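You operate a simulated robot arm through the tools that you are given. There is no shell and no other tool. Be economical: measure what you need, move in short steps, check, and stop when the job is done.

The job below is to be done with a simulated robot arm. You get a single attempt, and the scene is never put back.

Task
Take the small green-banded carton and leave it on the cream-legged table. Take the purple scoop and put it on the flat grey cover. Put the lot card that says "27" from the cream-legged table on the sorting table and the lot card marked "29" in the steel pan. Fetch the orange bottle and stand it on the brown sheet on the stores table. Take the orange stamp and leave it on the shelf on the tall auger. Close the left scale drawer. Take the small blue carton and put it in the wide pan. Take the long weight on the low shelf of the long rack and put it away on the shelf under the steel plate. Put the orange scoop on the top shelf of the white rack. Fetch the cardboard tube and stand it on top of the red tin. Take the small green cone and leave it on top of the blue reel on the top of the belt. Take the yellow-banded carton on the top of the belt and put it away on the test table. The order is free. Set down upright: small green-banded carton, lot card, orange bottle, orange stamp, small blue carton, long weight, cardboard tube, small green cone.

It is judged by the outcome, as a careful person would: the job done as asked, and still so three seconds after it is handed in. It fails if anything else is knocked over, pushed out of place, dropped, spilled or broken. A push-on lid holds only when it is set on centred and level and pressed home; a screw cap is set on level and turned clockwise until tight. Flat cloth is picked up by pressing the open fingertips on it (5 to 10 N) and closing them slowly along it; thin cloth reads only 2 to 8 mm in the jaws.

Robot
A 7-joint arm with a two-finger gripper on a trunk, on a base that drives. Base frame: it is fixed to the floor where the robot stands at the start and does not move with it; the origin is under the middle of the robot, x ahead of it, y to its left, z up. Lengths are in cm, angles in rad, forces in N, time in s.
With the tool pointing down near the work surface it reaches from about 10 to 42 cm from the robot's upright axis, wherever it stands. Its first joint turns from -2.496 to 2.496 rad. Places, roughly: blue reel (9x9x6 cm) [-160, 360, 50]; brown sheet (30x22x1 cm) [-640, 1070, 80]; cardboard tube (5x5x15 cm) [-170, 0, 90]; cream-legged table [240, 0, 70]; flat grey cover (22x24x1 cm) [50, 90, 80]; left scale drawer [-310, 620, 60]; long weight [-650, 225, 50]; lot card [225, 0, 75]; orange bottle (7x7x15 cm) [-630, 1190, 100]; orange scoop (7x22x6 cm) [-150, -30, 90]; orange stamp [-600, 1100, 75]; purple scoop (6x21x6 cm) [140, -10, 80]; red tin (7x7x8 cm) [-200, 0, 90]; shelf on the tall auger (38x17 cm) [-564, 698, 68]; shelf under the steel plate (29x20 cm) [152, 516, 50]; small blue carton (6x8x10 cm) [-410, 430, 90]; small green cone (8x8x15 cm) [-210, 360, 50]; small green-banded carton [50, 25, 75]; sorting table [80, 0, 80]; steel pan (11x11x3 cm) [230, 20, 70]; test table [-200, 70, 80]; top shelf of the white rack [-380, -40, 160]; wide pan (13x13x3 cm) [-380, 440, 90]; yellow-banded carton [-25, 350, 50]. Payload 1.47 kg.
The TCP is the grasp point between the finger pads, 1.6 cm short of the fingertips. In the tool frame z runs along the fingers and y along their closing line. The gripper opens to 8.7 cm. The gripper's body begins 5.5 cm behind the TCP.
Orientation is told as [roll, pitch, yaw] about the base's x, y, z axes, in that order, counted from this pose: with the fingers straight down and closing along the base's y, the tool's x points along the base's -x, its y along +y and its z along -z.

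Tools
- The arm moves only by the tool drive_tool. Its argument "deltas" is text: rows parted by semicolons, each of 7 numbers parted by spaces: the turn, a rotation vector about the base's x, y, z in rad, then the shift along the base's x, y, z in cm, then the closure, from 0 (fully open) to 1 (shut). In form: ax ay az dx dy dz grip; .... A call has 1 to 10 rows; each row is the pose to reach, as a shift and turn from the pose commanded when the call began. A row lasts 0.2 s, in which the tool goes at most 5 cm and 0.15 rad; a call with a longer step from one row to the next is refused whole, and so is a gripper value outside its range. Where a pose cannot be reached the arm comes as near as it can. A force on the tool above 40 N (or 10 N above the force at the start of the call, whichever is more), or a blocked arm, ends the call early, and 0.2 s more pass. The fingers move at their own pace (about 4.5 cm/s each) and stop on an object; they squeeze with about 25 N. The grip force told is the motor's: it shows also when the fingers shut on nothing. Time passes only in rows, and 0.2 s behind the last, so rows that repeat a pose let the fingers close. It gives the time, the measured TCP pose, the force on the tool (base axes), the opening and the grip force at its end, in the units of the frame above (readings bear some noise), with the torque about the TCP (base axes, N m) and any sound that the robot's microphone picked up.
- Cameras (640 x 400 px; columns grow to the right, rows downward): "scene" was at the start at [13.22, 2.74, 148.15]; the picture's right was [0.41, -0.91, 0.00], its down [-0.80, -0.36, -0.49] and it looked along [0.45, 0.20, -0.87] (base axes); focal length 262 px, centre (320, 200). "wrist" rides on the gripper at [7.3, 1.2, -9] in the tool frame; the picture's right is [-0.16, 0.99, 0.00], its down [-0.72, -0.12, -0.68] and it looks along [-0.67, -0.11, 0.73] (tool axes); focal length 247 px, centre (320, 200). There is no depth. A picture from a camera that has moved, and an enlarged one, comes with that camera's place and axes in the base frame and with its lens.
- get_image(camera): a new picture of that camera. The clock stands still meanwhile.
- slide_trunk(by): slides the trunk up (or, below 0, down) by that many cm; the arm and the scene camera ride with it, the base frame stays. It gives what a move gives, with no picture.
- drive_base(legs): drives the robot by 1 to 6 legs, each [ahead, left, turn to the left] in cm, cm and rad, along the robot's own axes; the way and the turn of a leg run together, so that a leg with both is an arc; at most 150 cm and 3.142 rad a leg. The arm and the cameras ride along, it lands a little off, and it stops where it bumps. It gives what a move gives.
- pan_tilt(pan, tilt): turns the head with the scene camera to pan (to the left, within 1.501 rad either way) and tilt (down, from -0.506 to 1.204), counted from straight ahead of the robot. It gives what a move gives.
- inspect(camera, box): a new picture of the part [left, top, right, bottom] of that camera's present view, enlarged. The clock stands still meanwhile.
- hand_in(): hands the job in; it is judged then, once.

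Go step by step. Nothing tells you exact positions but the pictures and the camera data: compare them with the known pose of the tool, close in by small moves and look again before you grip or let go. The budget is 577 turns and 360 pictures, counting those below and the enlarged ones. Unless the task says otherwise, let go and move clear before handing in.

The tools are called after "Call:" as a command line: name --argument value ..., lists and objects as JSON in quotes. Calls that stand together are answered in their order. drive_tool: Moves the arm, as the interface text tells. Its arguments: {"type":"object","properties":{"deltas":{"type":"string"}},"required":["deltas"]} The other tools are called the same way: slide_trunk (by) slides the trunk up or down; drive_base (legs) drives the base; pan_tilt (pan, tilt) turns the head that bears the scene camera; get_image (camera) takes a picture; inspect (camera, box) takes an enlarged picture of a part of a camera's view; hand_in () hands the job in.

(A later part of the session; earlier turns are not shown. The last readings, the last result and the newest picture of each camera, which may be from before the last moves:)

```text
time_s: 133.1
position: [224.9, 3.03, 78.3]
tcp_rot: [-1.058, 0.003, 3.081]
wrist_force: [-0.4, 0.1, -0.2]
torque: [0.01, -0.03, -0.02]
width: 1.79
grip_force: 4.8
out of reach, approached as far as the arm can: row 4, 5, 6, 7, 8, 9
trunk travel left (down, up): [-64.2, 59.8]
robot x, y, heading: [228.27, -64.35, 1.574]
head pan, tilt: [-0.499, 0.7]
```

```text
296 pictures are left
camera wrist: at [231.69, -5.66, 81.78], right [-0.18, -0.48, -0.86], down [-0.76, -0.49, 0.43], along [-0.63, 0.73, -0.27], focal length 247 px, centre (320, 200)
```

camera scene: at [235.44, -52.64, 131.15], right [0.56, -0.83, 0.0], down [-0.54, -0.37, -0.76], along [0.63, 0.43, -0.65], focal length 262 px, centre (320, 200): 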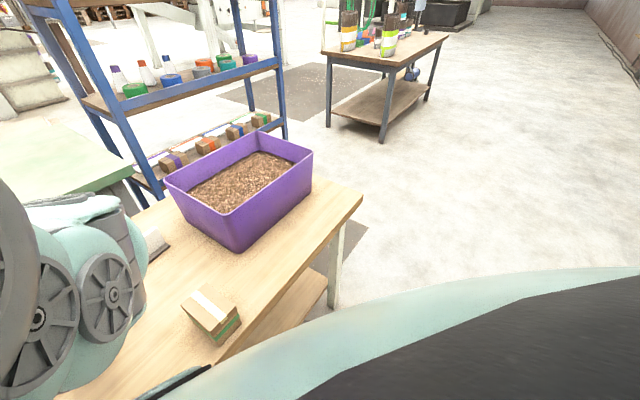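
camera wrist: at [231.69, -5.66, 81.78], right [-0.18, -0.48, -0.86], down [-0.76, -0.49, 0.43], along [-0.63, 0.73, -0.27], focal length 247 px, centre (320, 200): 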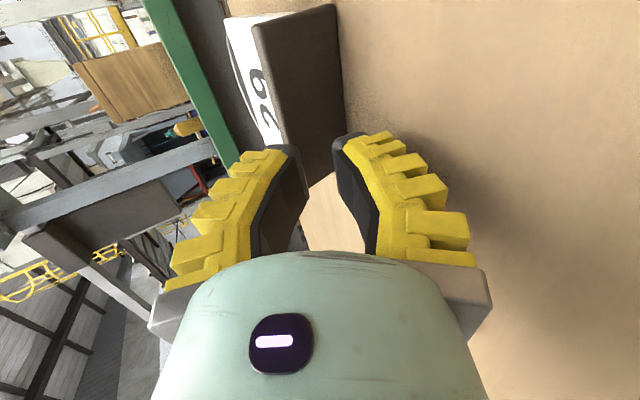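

It fell on its back again because the blocked retreat lifted the foot's front. I raise, straighten the tool and redo, this time retreating with the base straight back.

Call:
slide_trunk --by 14

Call:
drive_tool --deltas "-0.15 0 0 0 0 0 0;-0.3 0 0 0 0 0 0;-0.45 0 0 0 0 0 0;-0.6 0 0 0 0 0 0;-0.75 0 0 0 0 0 0;-0.9 0 0 0 0 0 0;-1.05 0 0 0 0 0 0"

Call:
get_image --camera "wrist"

```text
time_s: 134.8
position: [224.93, 3.12, 92.38]
tcp_rot: [-1.055, 0.005, 3.083]
wrist_force: [-1.4, 0.5, 0.4]
torque: [0.03, -0.04, 0.0]
width: 1.84
grip_force: 4.8
trunk travel left (down, up): [-78.2, 45.8]
robot x, y, heading: [228.3, -64.15, 1.574]
head pan, tilt: [-0.499, 0.7]
```

```text
time_s: 136.4
position: [224.68, 2.99, 92.4]
tcp_rot: [-0.007, 0.053, 3.115]
wrist_force: [0.5, 0.9, 0.2]
torque: [-0.07, 0.01, -0.01]
width: 8.69
grip_force: 0.0
trunk travel left (down, up): [-78.2, 45.8]
robot x, y, heading: [228.15, -64.35, 1.574]
head pan, tilt: [-0.499, 0.7]
```

```text
295 pictures are left
camera wrist: at [231.57, 1.77, 101.73], right [-0.18, -0.98, -0.02], down [-0.76, 0.13, 0.64], along [-0.63, 0.13, -0.77], focal length 247 px, centre (320, 200)
```

wrist: 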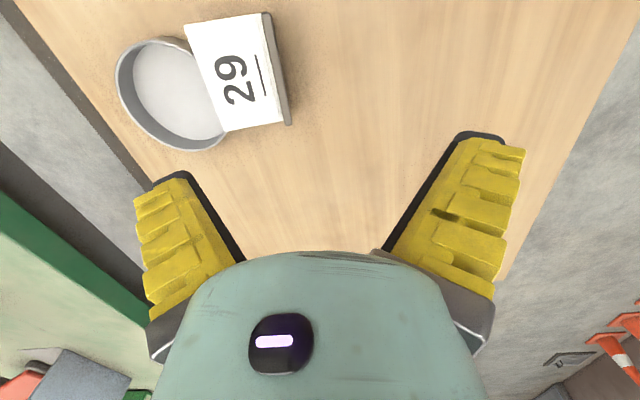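

The card now lies with its plate resting on the pan rim and foot standing vertical at y≈7. I align over the foot for a shallow pinch of its top edge.

Call:
drive_tool --deltas "0 0.053 -0.045 1 2 0 0;0 0.053 -0.045 2 4 0 0;0 0.053 -0.045 2 4 0 0"

Call:
slide_trunk --by -8

Call:
get_image --camera "wrist"

```text
time_s: 137.2
position: [225.82, 5.01, 92.5]
tcp_rot: [-0.006, 0.002, 3.071]
wrist_force: [-0.4, -0.2, 0.0]
torque: [-0.02, 0.03, -0.02]
width: 8.72
grip_force: 0.0
out of reach, approached as far as the arm can: row 2, 3
trunk travel left (down, up): [-78.2, 45.8]
robot x, y, heading: [228.06, -64.53, 1.572]
head pan, tilt: [-0.499, 0.7]
```

```text
time_s: 138.3
position: [225.94, 5.02, 84.45]
tcp_rot: [-0.006, 0.001, 3.07]
wrist_force: [0.3, -0.4, 0.3]
torque: [-0.01, 0.01, 0.01]
width: 8.71
grip_force: 0.1
trunk travel left (down, up): [-70.2, 53.8]
robot x, y, heading: [228.17, -64.39, 1.567]
head pan, tilt: [-0.499, 0.7]
```

```text
294 pictures are left
camera wrist: at [233.07, 3.33, 93.43], right [-0.23, -0.97, -0.01], down [-0.72, 0.16, 0.68], along [-0.66, 0.16, -0.73], focal length 247 px, centre (320, 200)
```

wrist: 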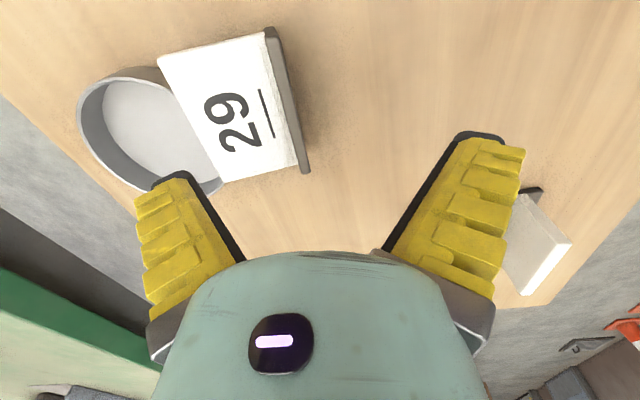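

Foot's top edge: centre (226.9, 6.8), z≈78. I drive 5 cm ahead and fine-align.

Call:
drive_base --legs '[[5, 0, 0]]'

Call:
drive_tool --deltas "0 0 -0.02 0.9 -3.1 0 0;0 0 -0.02 0.9 -3.1 0 0"

Call:
get_image --camera "wrist"

```text
time_s: 139.2
position: [225.72, 9.73, 84.45]
tcp_rot: [-0.005, 0.002, 3.07]
wrist_force: [0.0, 0.5, -0.4]
torque: [-0.04, 0.02, 0.02]
width: 8.68
grip_force: 0.0
trunk travel left (down, up): [-70.2, 53.8]
robot x, y, heading: [228.4, -59.6, 1.579]
head pan, tilt: [-0.499, 0.7]
```

```text
time_s: 139.8
position: [226.56, 6.58, 84.5]
tcp_rot: [-0.005, 0.003, 3.056]
wrist_force: [0.7, 0.2, 0.4]
torque: [0.0, 0.03, 0.01]
width: 8.71
grip_force: 0.0
trunk travel left (down, up): [-70.2, 53.8]
robot x, y, heading: [228.44, -59.47, 1.573]
head pan, tilt: [-0.499, 0.7]
```

```text
293 pictures are left
camera wrist: at [233.75, 4.82, 93.49], right [-0.24, -0.97, -0.01], down [-0.71, 0.18, 0.68], along [-0.66, 0.17, -0.73], focal length 247 px, centre (320, 200)
```

wrist: 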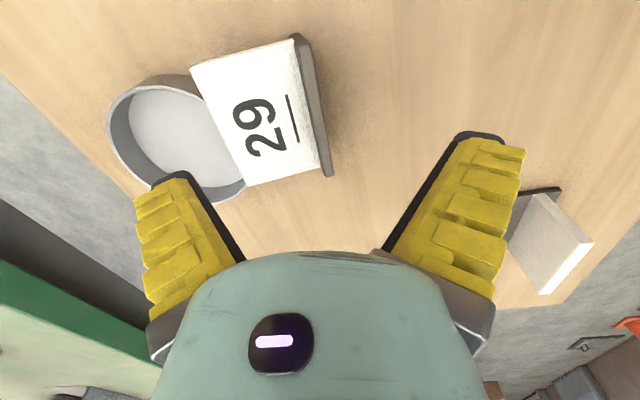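

Aligned. Lower and pinch.

Call:
slide_trunk --by -6.1

Call:
drive_tool --deltas "0 0 0 0.2 0.3 0 0.3;0 0 0 0.2 0.3 0 0.6;0 0 0 0.2 0.3 0 0.8;0 0 0 0.2 0.3 0 1;0 0 0 0.2 0.3 0 1;0 0 0 0.2 0.3 0 1"

Call:
slide_trunk --by 14

Call:
get_image --camera "wrist"

```text
time_s: 140.9
position: [226.82, 6.68, 78.42]
tcp_rot: [-0.005, 0.003, 3.048]
wrist_force: [0.2, -0.5, 0.2]
torque: [0.0, 0.03, 0.01]
width: 8.69
grip_force: 0.1
trunk travel left (down, up): [-64.1, 59.9]
robot x, y, heading: [228.1, -59.38, 1.578]
head pan, tilt: [-0.499, 0.7]
```

```text
time_s: 142.2
position: [227.11, 7.97, 79.06]
tcp_rot: [-0.026, 0.006, 3.05]
wrist_force: [1.2, -7.7, 37.7]
torque: [0.99, 0.19, 0.05]
width: 3.76
grip_force: 24.3
trunk travel left (down, up): [-64.1, 59.9]
robot x, y, heading: [228.22, -59.5, 1.578]
head pan, tilt: [-0.499, 0.7]
stopped in row 6: the force on the tool passed its limit at 43 N (the readings are from after the stop); the commanded pose is now the measured one
```

```text
time_s: 143.9
position: [227.1, 7.29, 92.62]
tcp_rot: [-0.015, 0.004, 3.051]
wrist_force: [-0.7, 0.4, -0.4]
torque: [0.0, 0.0, -0.01]
width: 0.58
grip_force: 25.1
trunk travel left (down, up): [-78.1, 45.9]
robot x, y, heading: [228.33, -59.27, 1.578]
head pan, tilt: [-0.499, 0.7]
```

```text
292 pictures are left
camera wrist: at [234.22, 5.4, 101.63], right [-0.25, -0.97, -0.02], down [-0.71, 0.17, 0.68], along [-0.66, 0.18, -0.73], focal length 247 px, centre (320, 200)
```

wrist: 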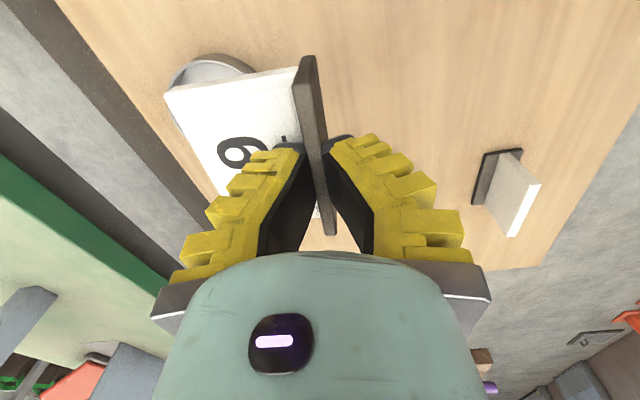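

Good pinch. I back off 10 cm and tilt the tool forward ~62° about the card's own axis.

Call:
drive_base --legs '[[-10, 0, 0]]'

Call:
drive_tool --deltas "0.14 -0.013 0 0 0 0 1;0.28 -0.026 0 0 0 0 1;0.42 -0.038 0 0 0 0 1;0.56 -0.05 0 0 0 0 1;0.7 -0.064 0 0 0 0 1;0.84 -0.077 0 0 0 0 1;0.98 -0.09 0 0 0 0 1;1.08 -0.098 0 0 0 0 1"

Call:
get_image --camera "wrist"

```text
time_s: 145.1
position: [227.03, -2.6, 92.73]
tcp_rot: [-0.016, 0.003, 3.051]
wrist_force: [-0.1, -0.2, -0.8]
torque: [-0.01, 0.01, -0.02]
width: 0.61
grip_force: 25.1
trunk travel left (down, up): [-78.1, 45.9]
robot x, y, heading: [227.97, -69.5, 1.575]
head pan, tilt: [-0.499, 0.7]
```

```text
time_s: 146.9
position: [226.32, -1.41, 92.39]
tcp_rot: [-1.099, 0.004, 3.044]
wrist_force: [-0.6, -0.2, -0.3]
torque: [0.02, 0.01, 0.03]
width: 0.6
grip_force: 25.5
out of reach, approached as far as the arm can: row 4, 5, 6, 7, 8
trunk travel left (down, up): [-78.1, 45.9]
robot x, y, heading: [228.37, -69.15, 1.58]
head pan, tilt: [-0.499, 0.7]
```

```text
291 pictures are left
camera wrist: at [232.86, -10.35, 95.44], right [-0.2, -0.43, -0.88], down [-0.78, -0.48, 0.41], along [-0.6, 0.76, -0.24], focal length 247 px, centre (320, 200)
```

wrist: 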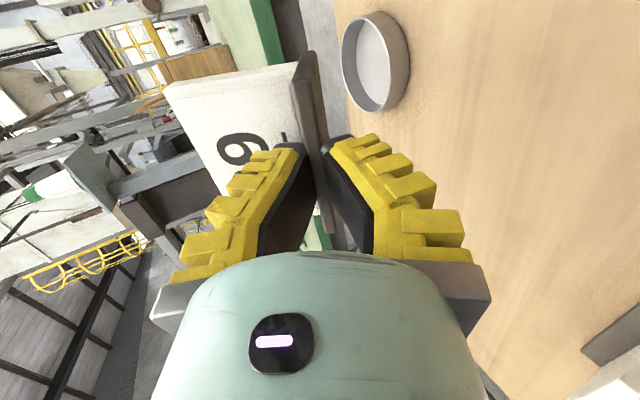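

Tilted 63°, level sideways. Lower until contact.

Call:
slide_trunk --by -14.5

Call:
slide_trunk --by -1.2

Call:
get_image --camera "wrist"

```text
time_s: 148.6
position: [226.36, -1.35, 77.93]
tcp_rot: [-1.098, 0.003, 3.043]
wrist_force: [-0.2, -0.3, -1.0]
torque: [-0.01, -0.03, 0.0]
width: 0.59
grip_force: 24.8
trunk travel left (down, up): [-63.6, 60.4]
robot x, y, heading: [228.36, -69.49, 1.571]
head pan, tilt: [-0.499, 0.7]
```

```text
time_s: 149.2
position: [226.43, -1.07, 76.99]
tcp_rot: [-1.101, 0.003, 3.044]
wrist_force: [-0.5, -5.5, 11.8]
torque: [-0.15, 0.03, 0.04]
width: 0.59
grip_force: 25.3
trunk travel left (down, up): [-62.4, 61.6]
robot x, y, heading: [228.46, -69.2, 1.576]
head pan, tilt: [-0.499, 0.7]
```

```text
290 pictures are left
camera wrist: at [232.85, -10.25, 79.84], right [-0.2, -0.43, -0.88], down [-0.78, -0.48, 0.41], along [-0.6, 0.76, -0.24], focal length 247 px, centre (320, 200)
```

wrist: 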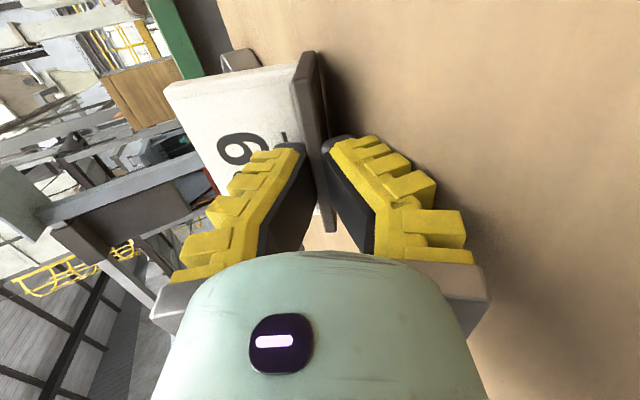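

Touching. Loosen slightly and drive the base straight back 5 cm, so the upper finger presses the foot's front down.

Call:
drive_tool --deltas "0 0 0 0 0 0.1 0.95;0 0 0 0 0 0.1 0.92;0 0 0 0 0 0.1 0.92"

Call:
drive_base --legs '[[-3, 0, 0]]'

Call:
get_image --camera "wrist"

```text
time_s: 150.0
position: [226.41, -1.25, 76.77]
tcp_rot: [-1.099, 0.004, 3.043]
wrist_force: [1.1, -7.2, 15.9]
torque: [-0.26, 0.03, 0.03]
width: 0.84
grip_force: 1.0
trunk travel left (down, up): [-62.4, 61.6]
robot x, y, heading: [228.22, -69.32, 1.577]
head pan, tilt: [-0.499, 0.7]
```

```text
time_s: 150.8
position: [226.47, -4.22, 76.81]
tcp_rot: [-1.098, 0.004, 3.044]
wrist_force: [0.8, -8.9, 17.3]
torque: [-0.29, 0.08, 0.01]
width: 0.75
grip_force: 0.1
trunk travel left (down, up): [-62.4, 61.6]
robot x, y, heading: [228.17, -72.16, 1.572]
head pan, tilt: [-0.499, 0.7]
```

```text
289 pictures are left
camera wrist: at [232.83, -13.35, 79.84], right [-0.2, -0.43, -0.88], down [-0.78, -0.48, 0.41], along [-0.6, 0.76, -0.24], focal length 247 px, centre (320, 200)
```

wrist: 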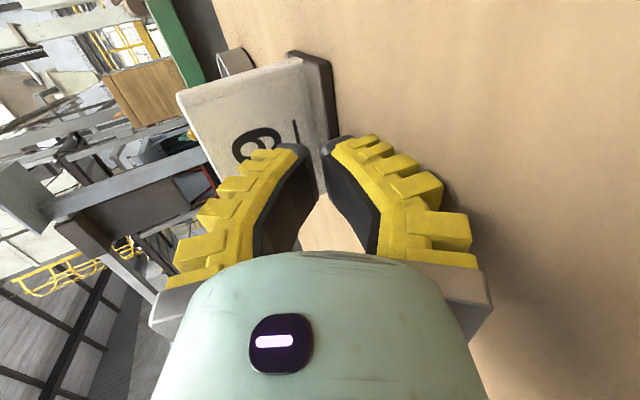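

The card appears free and standing. I back away further and look.

Call:
drive_base --legs '[[-9, 0, 0]]'

Call:
get_image --camera "wrist"

```text
time_s: 151.9
position: [226.25, -13.17, 76.65]
tcp_rot: [-1.095, 0.003, 3.046]
wrist_force: [1.7, -19.2, 27.8]
torque: [-0.7, 0.13, 0.1]
width: 0.62
grip_force: 0.0
trunk travel left (down, up): [-62.4, 61.6]
robot x, y, heading: [228.5, -81.29, 1.579]
head pan, tilt: [-0.499, 0.7]
```

```text
288 pictures are left
camera wrist: at [232.79, -22.38, 79.79], right [-0.2, -0.43, -0.88], down [-0.77, -0.48, 0.41], along [-0.6, 0.76, -0.24], focal length 247 px, centre (320, 200)
```

wrist: 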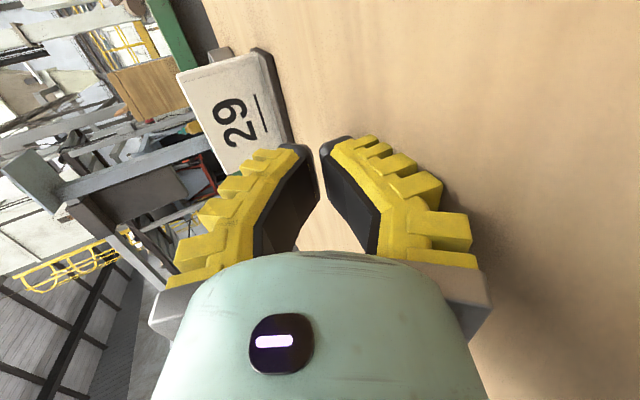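

Card 29 stands upright again. I raise and straighten the tool.

Call:
slide_trunk --by 18

Call:
drive_tool --deltas "-0.14 0.013 0 0 0 0 0;-0.28 0.026 0 0 0 0 0;-0.42 0.038 0 0 0 0 0;-0.56 0.05 0 0 0 0 0;-0.7 0.064 0 0 0 0 0;-0.84 0.077 0 0 0 0 0;-0.98 0.09 0 0 0 0 0;-1.09 0.098 0 0 0 0 0"

Call:
get_image --camera "wrist"

```text
time_s: 153.9
position: [226.32, -13.15, 94.78]
tcp_rot: [-1.097, 0.002, 3.046]
wrist_force: [0.4, 0.3, -1.1]
torque: [0.0, 0.01, -0.01]
width: 1.42
grip_force: 5.5
trunk travel left (down, up): [-80.4, 43.6]
robot x, y, heading: [228.29, -81.41, 1.578]
head pan, tilt: [-0.499, 0.7]
```

```text
time_s: 155.7
position: [226.33, -13.17, 94.72]
tcp_rot: [-0.002, 0.004, 3.048]
wrist_force: [-0.3, -0.4, 0.3]
torque: [-0.01, -0.01, -0.03]
width: 8.7
grip_force: 0.1
trunk travel left (down, up): [-80.4, 43.6]
robot x, y, heading: [228.19, -81.64, 1.577]
head pan, tilt: [-0.499, 0.7]
```

```text
287 pictures are left
camera wrist: at [233.53, -14.89, 103.72], right [-0.25, -0.97, 0.0], down [-0.71, 0.18, 0.68], along [-0.65, 0.17, -0.74], focal length 247 px, centre (320, 200)
```

wrist: 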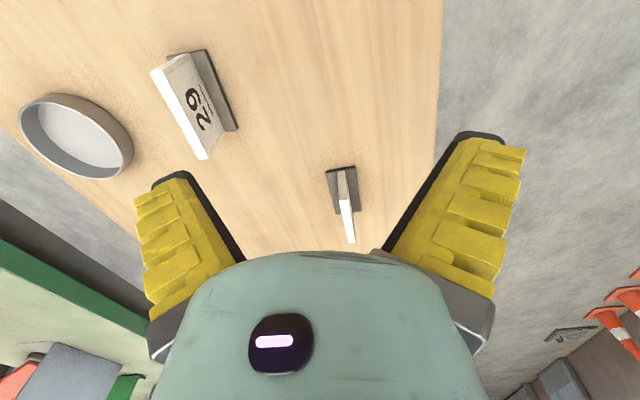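

Now I drive ahead over card 29 to grasp its plate again.

Call:
drive_base --legs '[[14, 0, 0]]'

Call:
slide_trunk --by -6

Call:
get_image --camera "wrist"

```text
time_s: 157.0
position: [226.41, 1.04, 94.59]
tcp_rot: [-0.002, 0.008, 3.05]
wrist_force: [0.3, -0.5, -0.1]
torque: [0.02, 0.02, 0.01]
width: 8.69
grip_force: 0.0
trunk travel left (down, up): [-80.4, 43.6]
robot x, y, heading: [228.46, -66.96, 1.571]
head pan, tilt: [-0.499, 0.7]
```

```text
time_s: 158.0
position: [226.35, 1.15, 88.8]
tcp_rot: [-0.002, 0.006, 3.048]
wrist_force: [0.7, 0.6, 0.5]
torque: [0.02, 0.04, 0.02]
width: 8.69
grip_force: 0.1
trunk travel left (down, up): [-74.4, 49.6]
robot x, y, heading: [228.36, -67.1, 1.571]
head pan, tilt: [-0.499, 0.7]
```

```text
286 pictures are left
camera wrist: at [233.49, -0.7, 97.73], right [-0.25, -0.97, 0.0], down [-0.72, 0.18, 0.68], along [-0.65, 0.17, -0.74], focal length 247 px, centre (320, 200)
```

wrist: 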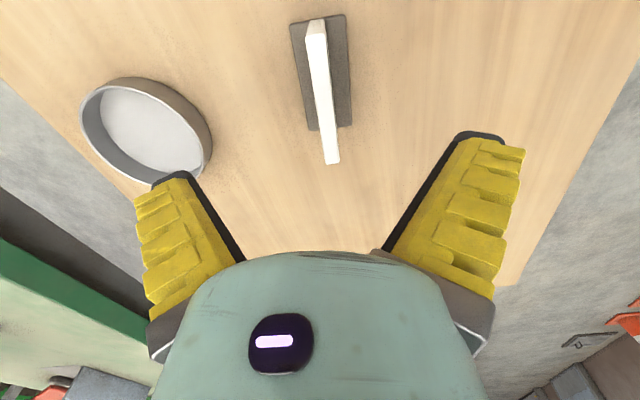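

Both the standing card and the pan are well visible; I zoom to measure them carefully.

Call:
inspect --camera "wrist" --box '[60, 0, 380, 200]'

```text
2.00 times, centred on (220, 100) of wrist
camera zoom: at [233.49, -0.7, 97.73], right [-0.25, -0.97, 0.0], down [-0.72, 0.18, 0.68], along [-0.65, 0.17, -0.74], focal length 494 px, centre (520, 400)
```

zoom: 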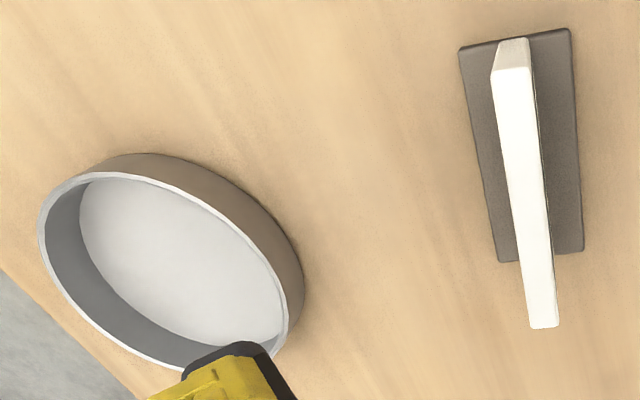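

The card is at (226.75, 0.75). Its foot diagonal nearly equals the pan's inner diameter, so I'll insert it tilted, one end first. First grip the plate.

Call:
drive_tool --deltas "0 0 -0.02 0.4 -0.4 0 0;0 0 -0.02 0.4 -0.4 0 0"

Call:
slide_trunk --by -11

Call:
drive_tool --deltas "0 0 0 0 0 0 0.5;0 0 0 0 0 0 0.8;0 0 0 0 0 0 1;0 0 0 0 0 0 1;0 0 0 0 0 0 1;0 0 0 0 0 0 1"

Call:
get_image --camera "wrist"

```text
time_s: 158.6
position: [226.75, 0.6, 88.72]
tcp_rot: [-0.005, 0.007, 3.031]
wrist_force: [1.0, -0.4, -1.6]
torque: [-0.01, 0.0, 0.04]
width: 8.67
grip_force: 0.0
trunk travel left (down, up): [-74.4, 49.6]
robot x, y, heading: [228.61, -67.17, 1.574]
head pan, tilt: [-0.499, 0.7]
```

```text
time_s: 160.1
position: [226.9, 0.6, 77.67]
tcp_rot: [-0.003, 0.007, 3.031]
wrist_force: [-0.1, 0.0, -0.7]
torque: [0.02, 0.01, 0.0]
width: 8.71
grip_force: 0.1
trunk travel left (down, up): [-63.4, 60.6]
robot x, y, heading: [228.03, -67.14, 1.576]
head pan, tilt: [-0.499, 0.7]
```

```text
time_s: 161.5
position: [226.75, 0.61, 77.78]
tcp_rot: [-0.002, 0.007, 3.029]
wrist_force: [0.1, -3.1, 8.4]
torque: [-0.06, 0.1, 0.03]
width: 0.83
grip_force: 25.2
trunk travel left (down, up): [-63.4, 60.6]
robot x, y, heading: [228.3, -67.13, 1.573]
head pan, tilt: [-0.499, 0.7]
```

```text
284 pictures are left
camera wrist: at [233.84, -1.24, 86.75], right [-0.27, -0.96, 0.0], down [-0.71, 0.19, 0.68], along [-0.65, 0.18, -0.74], focal length 247 px, centre (320, 200)
```

wrist: 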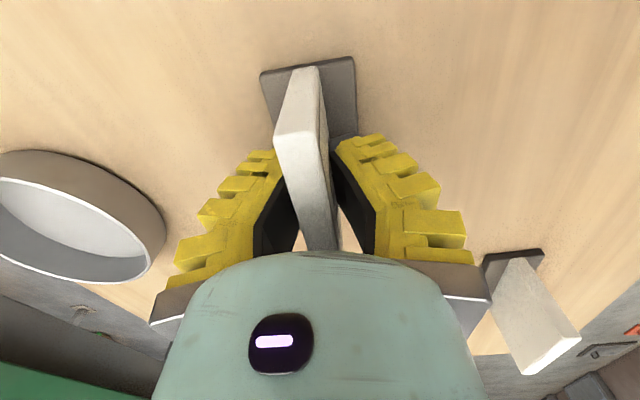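

Gripped. Lift and carry over the pan, then measure.

Call:
slide_trunk --by 13

Call:
drive_base --legs '[[16.5, 0, 0]]'

Call:
get_image --camera "wrist"

```text
time_s: 163.0
position: [226.8, 0.6, 90.64]
tcp_rot: [-0.002, 0.007, 3.03]
wrist_force: [0.5, 0.2, -1.2]
torque: [0.04, 0.01, 0.01]
width: 0.6
grip_force: 25.1
trunk travel left (down, up): [-76.4, 47.6]
robot x, y, heading: [227.87, -67.0, 1.574]
head pan, tilt: [-0.499, 0.7]
```

```text
time_s: 164.5
position: [226.48, 17.01, 90.64]
tcp_rot: [-0.004, 0.006, 3.031]
wrist_force: [-0.5, 0.2, -1.1]
torque: [0.01, 0.0, -0.03]
width: 0.59
grip_force: 25.4
trunk travel left (down, up): [-76.4, 47.6]
robot x, y, heading: [228.12, -50.7, 1.578]
head pan, tilt: [-0.499, 0.7]
```

```text
283 pictures are left
camera wrist: at [233.64, 15.16, 99.7], right [-0.27, -0.96, 0.0], down [-0.71, 0.19, 0.68], along [-0.65, 0.18, -0.74], focal length 247 px, centre (320, 200)
```

wrist: 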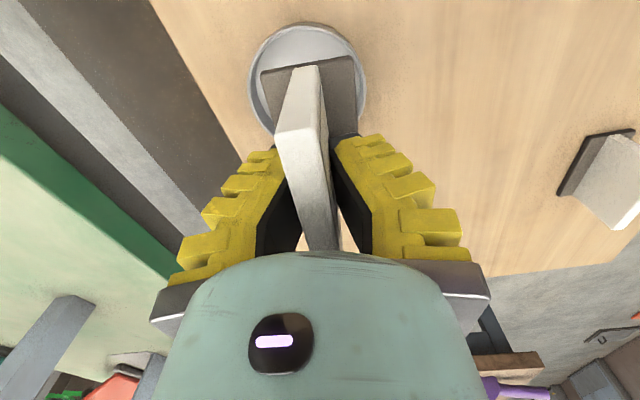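

Foot is centred under TCP; pan centre ≈(226.25, 18.5). I tilt the card 0.3 rad with the far end low, shift over the pan and lower partway.

Call:
drive_tool --deltas "-0.011 -0.1 0 -0.5 0.6 0 1;-0.022 -0.2 0 -0.9 1.2 0 1;-0.033 -0.298 0 -1.28 1.6 0 1;-0.033 -0.298 0 -1.28 1.6 0 1"

Call:
slide_trunk --by -6

Call:
get_image --camera "wrist"

```text
time_s: 165.5
position: [225.5, 17.35, 91.2]
tcp_rot: [-0.003, 0.261, 3.03]
wrist_force: [-0.2, -0.4, -0.7]
torque: [0.0, -0.05, 0.0]
width: 0.61
grip_force: 24.9
out of reach, approached as far as the arm can: row 2, 3, 4
trunk travel left (down, up): [-76.4, 47.6]
robot x, y, heading: [227.8, -50.84, 1.579]
head pan, tilt: [-0.499, 0.7]
```

```text
time_s: 166.5
position: [225.19, 17.35, 85.31]
tcp_rot: [-0.005, 0.259, 3.033]
wrist_force: [0.1, -0.2, -0.8]
torque: [0.01, -0.01, -0.02]
width: 0.59
grip_force: 24.6
trunk travel left (down, up): [-70.4, 53.6]
robot x, y, heading: [228.32, -50.54, 1.58]
head pan, tilt: [-0.499, 0.7]
```

```text
282 pictures are left
camera wrist: at [230.03, 15.71, 95.74], right [-0.26, -0.97, -0.04], down [-0.86, 0.21, 0.47], along [-0.45, 0.16, -0.88], focal length 247 px, centre (320, 200)
```

wrist: 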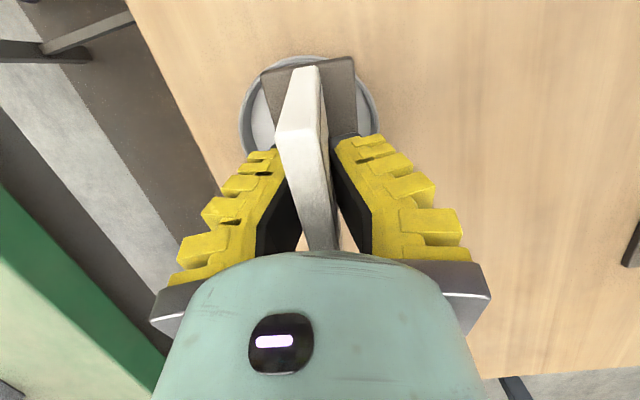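

Reach-limited, so I move the base 3 cm ahead and fine-tune.

Call:
drive_base --legs '[[3, 0, 0]]'

Call:
drive_tool --deltas "0 0 0 0 -1 0 1;0 0 0 0 -1.6 0 1"

Call:
inspect --camera "wrist" --box '[200, 20, 440, 170]'

```text
time_s: 167.3
position: [225.39, 20.51, 85.28]
tcp_rot: [-0.004, 0.257, 3.032]
wrist_force: [-0.9, 0.8, 0.3]
torque: [0.01, 0.0, 0.02]
width: 0.6
grip_force: 24.6
trunk travel left (down, up): [-70.4, 53.6]
robot x, y, heading: [228.05, -47.67, 1.571]
head pan, tilt: [-0.499, 0.7]
```

```text
time_s: 167.9
position: [225.37, 18.76, 85.06]
tcp_rot: [-0.004, 0.258, 3.035]
wrist_force: [1.3, -0.3, -0.6]
torque: [0.01, -0.03, -0.03]
width: 0.62
grip_force: 24.7
trunk travel left (down, up): [-70.4, 53.6]
robot x, y, heading: [228.24, -47.52, 1.578]
head pan, tilt: [-0.499, 0.7]
```

```text
2.67 times, centred on (320, 95) of wrist
camera zoom: at [229.93, 17.05, 95.65], right [-0.26, -0.97, -0.04], down [-0.86, 0.21, 0.47], along [-0.45, 0.16, -0.88], focal length 659 px, centre (320, 480)
```

zoom: 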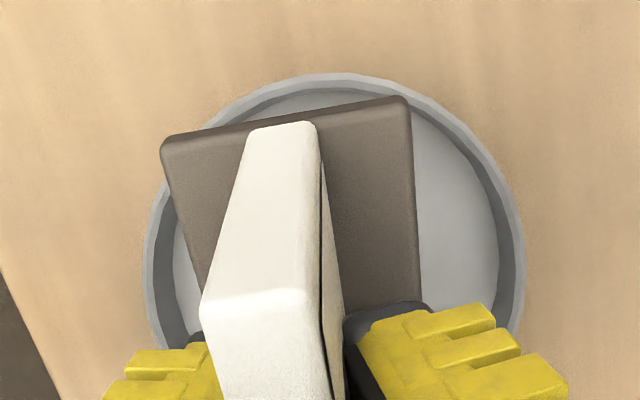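

Small correction (+0.3, -0.2), then lower to near the floor of the pan.

Call:
drive_tool --deltas "0 0 0 0.3 -0.2 0 1;0 0 0 0.3 -0.2 0 1"

Call:
slide_trunk --by -3.5

Call:
inspect --camera "wrist" --box '[200, 20, 440, 170]'

```text
time_s: 168.5
position: [225.58, 18.55, 85.14]
tcp_rot: [-0.005, 0.258, 3.03]
wrist_force: [0.0, 0.1, -0.6]
torque: [-0.02, 0.0, -0.01]
width: 0.61
grip_force: 25.4
trunk travel left (down, up): [-70.4, 53.6]
robot x, y, heading: [227.93, -47.69, 1.578]
head pan, tilt: [-0.499, 0.7]
```

```text
time_s: 169.3
position: [225.6, 18.62, 81.63]
tcp_rot: [-0.005, 0.259, 3.032]
wrist_force: [0.6, 0.0, -0.8]
torque: [0.01, 0.01, 0.03]
width: 0.57
grip_force: 25.0
trunk travel left (down, up): [-66.9, 57.1]
robot x, y, heading: [228.27, -47.68, 1.576]
head pan, tilt: [-0.499, 0.7]
```

```text
2.67 times, centred on (320, 95) of wrist
camera zoom: at [230.28, 16.91, 92.18], right [-0.26, -0.96, -0.04], down [-0.86, 0.21, 0.47], along [-0.45, 0.16, -0.88], focal length 659 px, centre (320, 480)
```

zoom: 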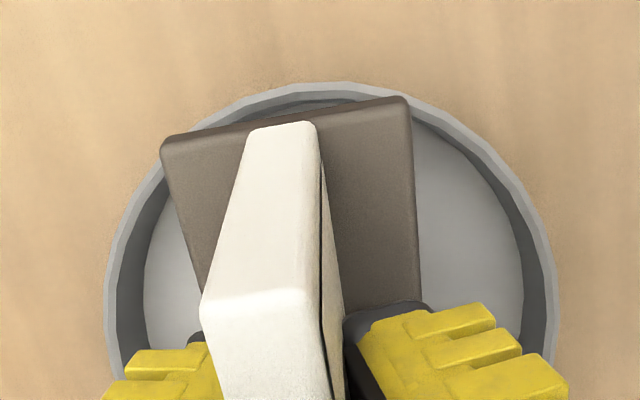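

Nearly centred. Lower the last bit in small steps until contact.

Call:
drive_tool --deltas "0 0 0 0.1 -0.2 -0.5 1;0 0 0 0.1 -0.2 -1 1;0 0 0 0.1 -0.2 -1.5 1;0 0 0 0.1 -0.2 -1.9 1;0 0 0 0.1 -0.2 -2.3 1;0 0 0 0.1 -0.2 -2.6 1"

Call:
inspect --camera "wrist" --box '[200, 20, 440, 170]'

```text
time_s: 170.7
position: [225.71, 18.46, 79.27]
tcp_rot: [-0.007, 0.258, 3.033]
wrist_force: [0.0, -4.4, 14.2]
torque: [-0.06, -0.56, -0.18]
width: 1.1
grip_force: 25.3
trunk travel left (down, up): [-66.9, 57.1]
robot x, y, heading: [228.18, -47.39, 1.58]
head pan, tilt: [-0.499, 0.7]
```

```text
2.67 times, centred on (320, 95) of wrist
camera zoom: at [230.35, 16.84, 89.7], right [-0.26, -0.96, -0.05], down [-0.86, 0.21, 0.47], along [-0.45, 0.16, -0.88], focal length 659 px, centre (320, 480)
```

zoom: 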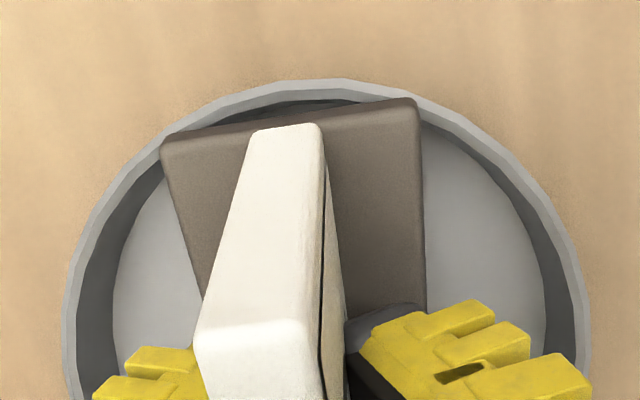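

The near corners touch the near rim; I lift slightly, shift -0.45 in x and lower again.

Call:
drive_tool --deltas "0 0 0 0 0 0.8 1;0 0 0 -0.45 0 0.8 1;0 0 0 -0.45 0 0.3 1;0 0 0 -0.45 0 -0.1 1;0 0 0 -0.45 0 -0.4 1;0 0 0 -0.45 0 -0.6 1"

Call:
inspect --camera "wrist" --box '[200, 20, 440, 170]'

```text
time_s: 172.1
position: [225.35, 18.54, 78.61]
tcp_rot: [-0.006, 0.26, 3.029]
wrist_force: [3.1, -6.6, 23.7]
torque: [-0.05, 0.06, 0.0]
width: 2.19
grip_force: 24.7
trunk travel left (down, up): [-66.9, 57.1]
robot x, y, heading: [228.26, -47.46, 1.579]
head pan, tilt: [-0.499, 0.7]
```

```text
2.67 times, centred on (320, 95) of wrist
camera zoom: at [230.03, 16.84, 89.08], right [-0.26, -0.96, -0.05], down [-0.86, 0.21, 0.47], along [-0.45, 0.16, -0.88], focal length 659 px, centre (320, 480)
```

zoom: 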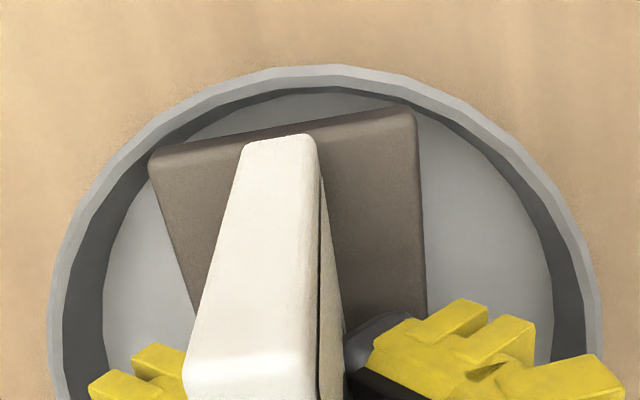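

The left near corner still sits on the rim and rolls the card; shift a bit to -y and retry.

Call:
drive_tool --deltas "0 0 0 0 0 0.8 1;0 0 0 0 0 1.2 1;0 0 0 -0.1 -0.3 1.2 1;0 0 0 -0.1 -0.3 0.8 1;0 0 0 -0.1 -0.3 0.4 1;0 0 0 -0.1 -0.3 0 1"

Call:
inspect --camera "wrist" --box '[200, 20, 440, 170]'

```text
time_s: 173.5
position: [225.22, 18.3, 78.66]
tcp_rot: [-0.01, 0.26, 3.03]
wrist_force: [4.4, -6.5, 23.5]
torque: [-0.05, -0.21, -0.12]
width: 2.02
grip_force: 24.7
trunk travel left (down, up): [-66.9, 57.1]
robot x, y, heading: [228.12, -47.88, 1.582]
head pan, tilt: [-0.499, 0.7]
```

```text
2.67 times, centred on (320, 95) of wrist
camera zoom: at [229.9, 16.58, 89.16], right [-0.26, -0.96, -0.05], down [-0.86, 0.21, 0.47], along [-0.45, 0.16, -0.88], focal length 659 px, centre (320, 480)
```

zoom: 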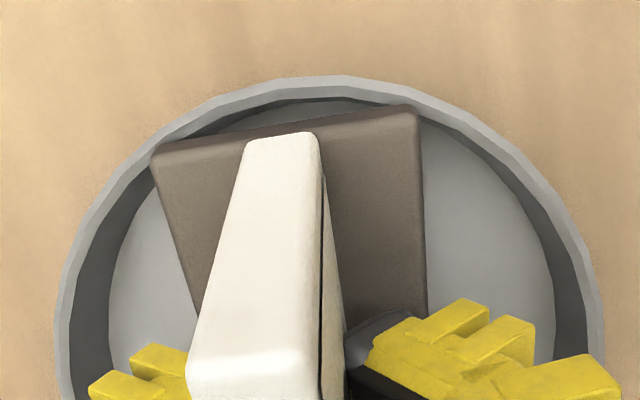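

By geometry now the far +y corner is the one catching; shift (+0.15, -0.3) and try again.

Call:
drive_tool --deltas "0 0 0 0 0 0.8 1;0 0 0 0 0 1.4 1;0 0 0 0.15 -0.3 1.4 1;0 0 0 0.15 -0.3 0.9 1;0 0 0 0.15 -0.3 0.4 1;0 0 0 0.15 -0.3 0 1"

Call:
inspect --camera "wrist" --box '[200, 20, 440, 170]'

```text
time_s: 174.9
position: [225.38, 17.95, 78.58]
tcp_rot: [-0.006, 0.259, 3.03]
wrist_force: [2.7, -7.4, 23.8]
torque: [-0.01, -0.1, -0.13]
width: 2.09
grip_force: 24.8
trunk travel left (down, up): [-66.9, 57.1]
robot x, y, heading: [228.27, -47.47, 1.574]
head pan, tilt: [-0.499, 0.7]
```

```text
2.67 times, centred on (320, 95) of wrist
camera zoom: at [230.05, 16.28, 89.11], right [-0.26, -0.96, -0.05], down [-0.86, 0.21, 0.47], along [-0.45, 0.16, -0.88], focal length 659 px, centre (320, 480)
```

zoom: 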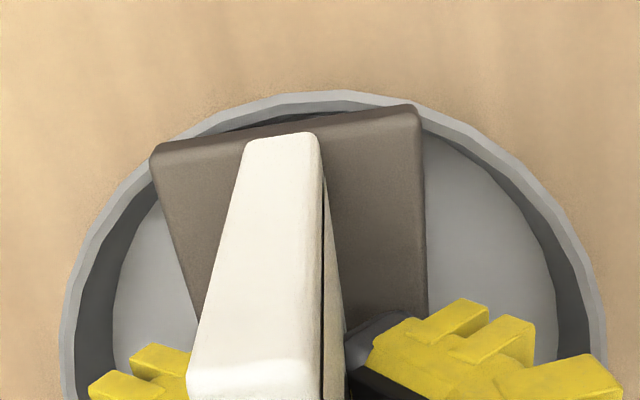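

The far end is on the pan floor now (the card pivots in the pinch). I ease the load and release slowly, then look.

Call:
drive_tool --deltas "0 0 0 0 0 0.2 1;0 0 0 0 0 0.4 0.95;0 0 0 0 0 0.4 0.9;0 0 0 0 0 0.4 0.8;0 0 0 0 0 0.4 0.6;0 0 0 0 0 0.4 0.3;0 0 0 0 0 0.4 0"

Call:
get_image --camera "wrist"

```text
time_s: 176.5
position: [225.29, 17.59, 78.87]
tcp_rot: [-0.003, 0.259, 3.031]
wrist_force: [-0.7, 0.9, -0.5]
torque: [0.0, 0.01, 0.0]
width: 8.7
grip_force: 0.1
trunk travel left (down, up): [-66.9, 57.1]
robot x, y, heading: [227.78, -47.81, 1.577]
head pan, tilt: [-0.499, 0.7]
```

```text
275 pictures are left
camera wrist: at [229.94, 16.06, 89.35], right [-0.26, -0.96, -0.04], down [-0.86, 0.21, 0.47], along [-0.45, 0.16, -0.88], focal length 247 px, centre (320, 200)
```

wrist: 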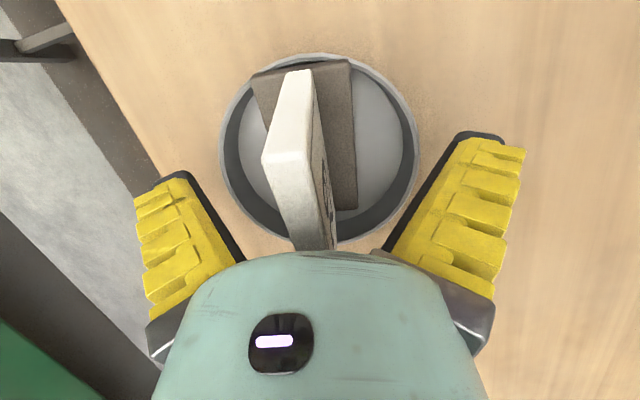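

The card stands in the pan. I zoom to see how it sits.

Call:
inspect --camera "wrist" --box '[200, 40, 440, 250]'

```text
1.90 times, centred on (320, 145) of wrist
camera zoom: at [229.94, 16.06, 89.35], right [-0.26, -0.96, -0.04], down [-0.86, 0.21, 0.47], along [-0.45, 0.16, -0.88], focal length 470 px, centre (320, 305)
```

zoom: 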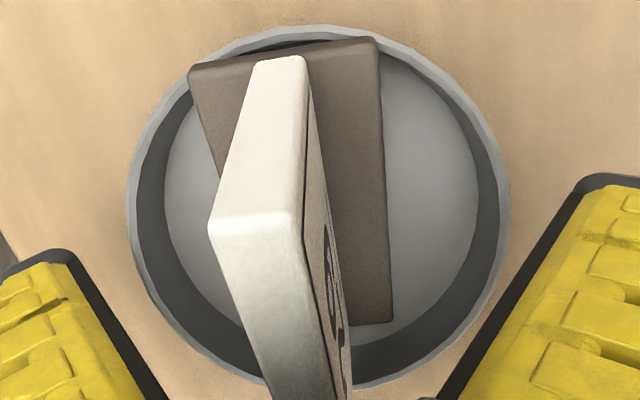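

The near corners catch the rim while there's room at the far side. I re-grip, lift a little, shift -0.5 in x and -0.15 in y, and lower again.

Call:
drive_tool --deltas "0 0 0 0 0 0 0.6;0 0 0 0 0 0 1;0 0 0 0 0 0 1;0 0 0 0 0 0 1;0 0 0 0 0 0 1;0 0 0 0 0 1.2 1;0 0 0 -0.5 -0.15 1.2 1;0 0 0 -0.5 -0.15 0.6 1;0 0 0 -0.5 -0.15 0.1 1;0 0 0 -0.5 -0.15 -0.2 1"

Call:
inspect --camera "wrist" --box '[200, 40, 440, 250]'

```text
time_s: 178.7
position: [224.87, 17.77, 78.71]
tcp_rot: [-0.008, 0.258, 3.03]
wrist_force: [3.0, -4.3, 13.9]
torque: [-0.04, 0.44, 0.11]
width: 1.0
grip_force: 25.2
trunk travel left (down, up): [-66.9, 57.1]
robot x, y, heading: [228.18, -47.6, 1.576]
head pan, tilt: [-0.499, 0.7]
```

```text
1.90 times, centred on (320, 145) of wrist
camera zoom: at [229.59, 16.07, 89.29], right [-0.26, -0.96, -0.05], down [-0.86, 0.21, 0.47], along [-0.45, 0.16, -0.88], focal length 470 px, centre (320, 305)
```

zoom: 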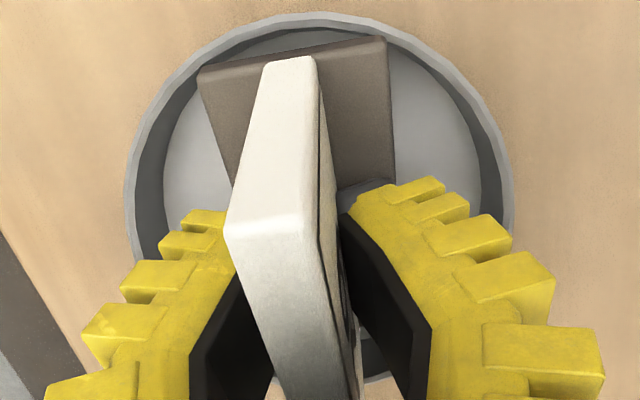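

Now the near corners are inside. Release.

Call:
drive_tool --deltas "0 0 0 0 0 0.2 1;0 0 0 0 0 0.3 0.95;0 0 0 0 0 0.3 0.9;0 0 0 0 0 0.3 0.8;0 0 0 0 0 0.3 0.6;0 0 0 0 0 0.3 0.3;0 0 0 0 0 0.3 0;0 0 0 0 0 0.3 0"

Call:
inspect --camera "wrist" --box '[200, 40, 440, 250]'

```text
time_s: 180.5
position: [224.8, 17.54, 79.01]
tcp_rot: [-0.004, 0.261, 3.032]
wrist_force: [0.1, -0.3, -0.4]
torque: [0.03, 0.0, 0.01]
width: 8.7
grip_force: 0.1
trunk travel left (down, up): [-66.9, 57.1]
robot x, y, heading: [228.33, -47.57, 1.578]
head pan, tilt: [-0.499, 0.7]
```

```text
1.90 times, centred on (320, 145) of wrist
camera zoom: at [229.48, 15.96, 89.41], right [-0.26, -0.96, -0.04], down [-0.86, 0.21, 0.47], along [-0.45, 0.16, -0.88], focal length 470 px, centre (320, 305)
```

zoom: 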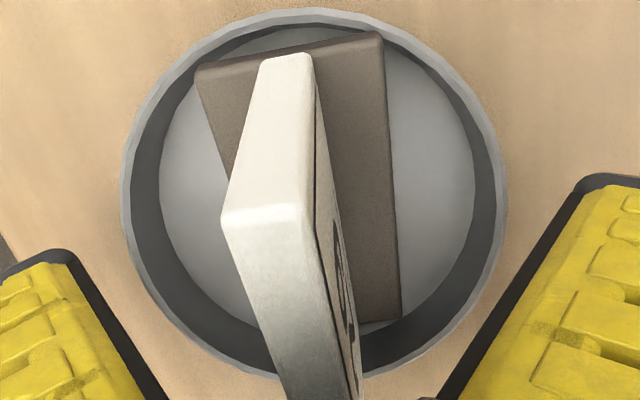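

The foot is inside the pan. I rise, level the tool and check from above.

Call:
slide_trunk --by 15

Call:
drive_tool --deltas "0.014 0.13 0 0 0 0 0;0.028 0.26 0 0 0 0 0"

Call:
drive_base --legs '[[-8, -6, 0]]'

Call:
get_image --camera "wrist"

```text
time_s: 182.3
position: [224.66, 17.48, 93.89]
tcp_rot: [-0.005, 0.258, 3.031]
wrist_force: [0.3, 0.5, 0.4]
torque: [0.01, 0.02, -0.02]
width: 8.7
grip_force: 0.0
trunk travel left (down, up): [-81.9, 42.1]
robot x, y, heading: [228.41, -47.47, 1.575]
head pan, tilt: [-0.499, 0.7]
```

```text
time_s: 182.9
position: [224.76, 17.51, 93.86]
tcp_rot: [-0.004, -0.004, 3.033]
wrist_force: [0.0, 0.1, -0.6]
torque: [0.01, -0.01, -0.03]
width: 8.72
grip_force: 0.1
trunk travel left (down, up): [-81.9, 42.1]
robot x, y, heading: [228.24, -47.71, 1.573]
head pan, tilt: [-0.499, 0.7]
```

```text
time_s: 184.0
position: [230.77, 9.63, 93.94]
tcp_rot: [-0.003, -0.004, 3.031]
wrist_force: [0.2, 0.6, 0.3]
torque: [0.05, 0.03, -0.01]
width: 8.7
grip_force: 0.0
trunk travel left (down, up): [-81.9, 42.1]
robot x, y, heading: [233.78, -55.77, 1.57]
head pan, tilt: [-0.499, 0.7]
```

```text
271 pictures are left
camera wrist: at [237.94, 7.78, 102.81], right [-0.27, -0.96, 0.0], down [-0.7, 0.19, 0.68], along [-0.66, 0.18, -0.73], focal length 247 px, centre (320, 200)
```

wrist: 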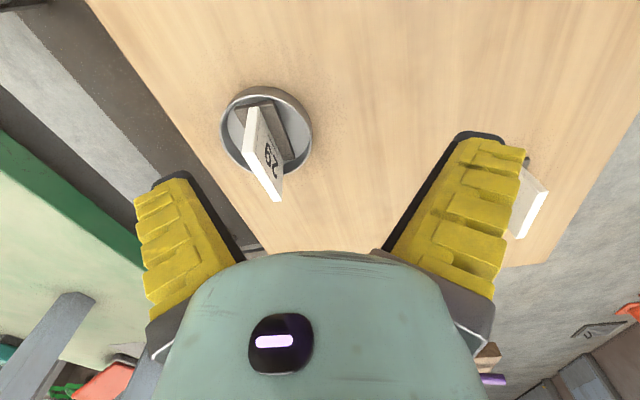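

Card 29 is upright in the pan. Next, card 27 at about (208,-12): I move over it.

Call:
drive_base --legs '[[-22, 20, 0]]'

Call:
get_image --camera "wrist"

```text
time_s: 186.0
position: [210.88, -12.39, 93.83]
tcp_rot: [-0.005, -0.005, 3.033]
wrist_force: [0.0, 0.0, 0.3]
torque: [0.01, -0.03, -0.03]
width: 8.71
grip_force: 0.0
trunk travel left (down, up): [-81.9, 42.1]
robot x, y, heading: [214.42, -77.62, 1.585]
head pan, tilt: [-0.499, 0.7]
```

```text
270 pictures are left
camera wrist: at [218.09, -14.3, 102.8], right [-0.26, -0.97, 0.0], down [-0.71, 0.19, 0.68], along [-0.66, 0.18, -0.73], focal length 247 px, centre (320, 200)
```

wrist: 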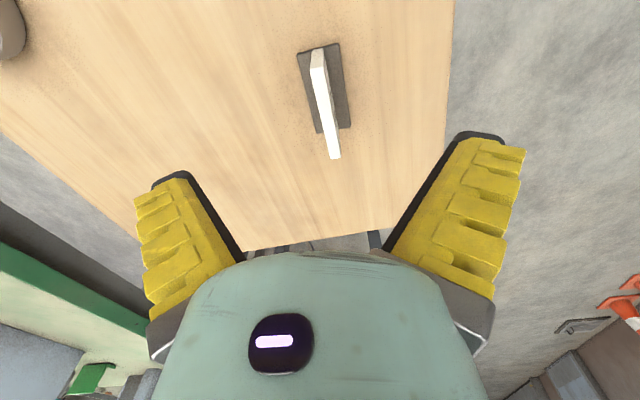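

Card 27: centre (208.1, -12.2). Align, lower and grip.

Call:
drive_tool --deltas "0 0 0.06 -2.8 0.2 0 0;0 0 0.06 -2.8 0.2 0 0"

Call:
slide_trunk --by -10

Call:
get_image --camera "wrist"

```text
time_s: 186.6
position: [208.2, -12.28, 93.75]
tcp_rot: [-0.005, -0.003, 3.097]
wrist_force: [0.1, 0.5, 0.1]
torque: [-0.01, 0.0, 0.0]
width: 8.71
grip_force: 0.2
trunk travel left (down, up): [-81.9, 42.1]
robot x, y, heading: [214.38, -77.73, 1.579]
head pan, tilt: [-0.499, 0.7]
```

```text
time_s: 188.0
position: [208.28, -12.26, 83.79]
tcp_rot: [-0.004, -0.003, 3.097]
wrist_force: [-0.3, -0.6, -0.5]
torque: [-0.01, 0.01, -0.02]
width: 8.69
grip_force: 0.0
trunk travel left (down, up): [-71.9, 52.1]
robot x, y, heading: [214.64, -77.76, 1.58]
head pan, tilt: [-0.499, 0.7]
```

```text
269 pictures are left
camera wrist: at [215.49, -13.72, 92.84], right [-0.2, -0.98, 0.0], down [-0.72, 0.15, 0.68], along [-0.67, 0.14, -0.73], focal length 247 px, centre (320, 200)
```

wrist: 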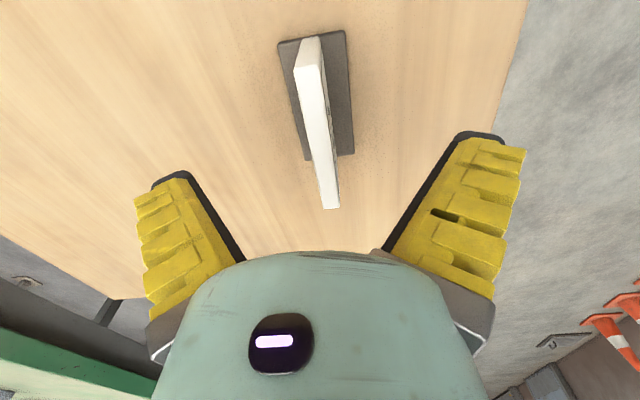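

Well aligned. Lower to grip height, close and lift.

Call:
slide_trunk --by -6.2

Call:
drive_tool --deltas "0 0 0 0 0 0 0.6;0 0 0 0 0 0 1;0 0 0 0 0 0 1;0 0 0 0 0 0 1;0 0 0 0 0 0 1"

Call:
slide_trunk --by 20

Call:
get_image --camera "wrist"

```text
time_s: 189.0
position: [208.28, -12.26, 77.77]
tcp_rot: [-0.004, -0.003, 3.095]
wrist_force: [-0.2, 0.2, -0.3]
torque: [0.01, 0.02, 0.02]
width: 8.72
grip_force: 0.1
trunk travel left (down, up): [-65.7, 58.3]
robot x, y, heading: [214.33, -77.74, 1.578]
head pan, tilt: [-0.499, 0.7]
```

```text
time_s: 190.2
position: [208.27, -12.28, 77.87]
tcp_rot: [-0.003, -0.004, 3.098]
wrist_force: [0.1, -3.1, 5.3]
torque: [-0.01, 0.01, 0.0]
width: 0.93
grip_force: 20.0
trunk travel left (down, up): [-65.7, 58.3]
robot x, y, heading: [214.69, -77.65, 1.581]
head pan, tilt: [-0.499, 0.7]
```

```text
time_s: 192.3
position: [208.18, -12.3, 97.69]
tcp_rot: [-0.003, -0.004, 3.096]
wrist_force: [-0.3, -0.1, -0.5]
torque: [-0.04, 0.0, -0.02]
width: 0.6
grip_force: 24.8
trunk travel left (down, up): [-85.7, 38.3]
robot x, y, heading: [214.29, -78.0, 1.579]
head pan, tilt: [-0.499, 0.7]
```

```text
268 pictures are left
camera wrist: at [215.49, -13.77, 106.6], right [-0.2, -0.98, 0.0], down [-0.72, 0.15, 0.68], along [-0.67, 0.14, -0.73], focal length 247 px, centre (320, 200)
```

wrist: 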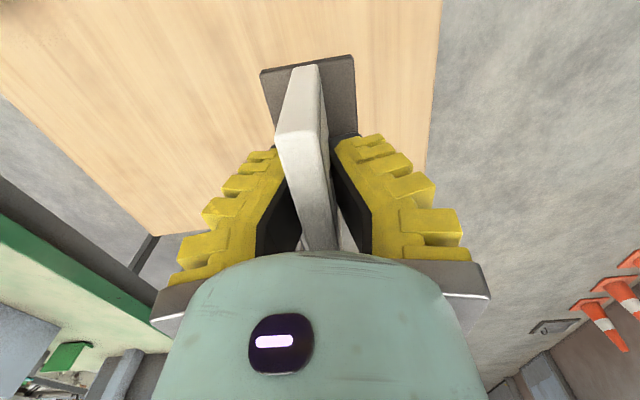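

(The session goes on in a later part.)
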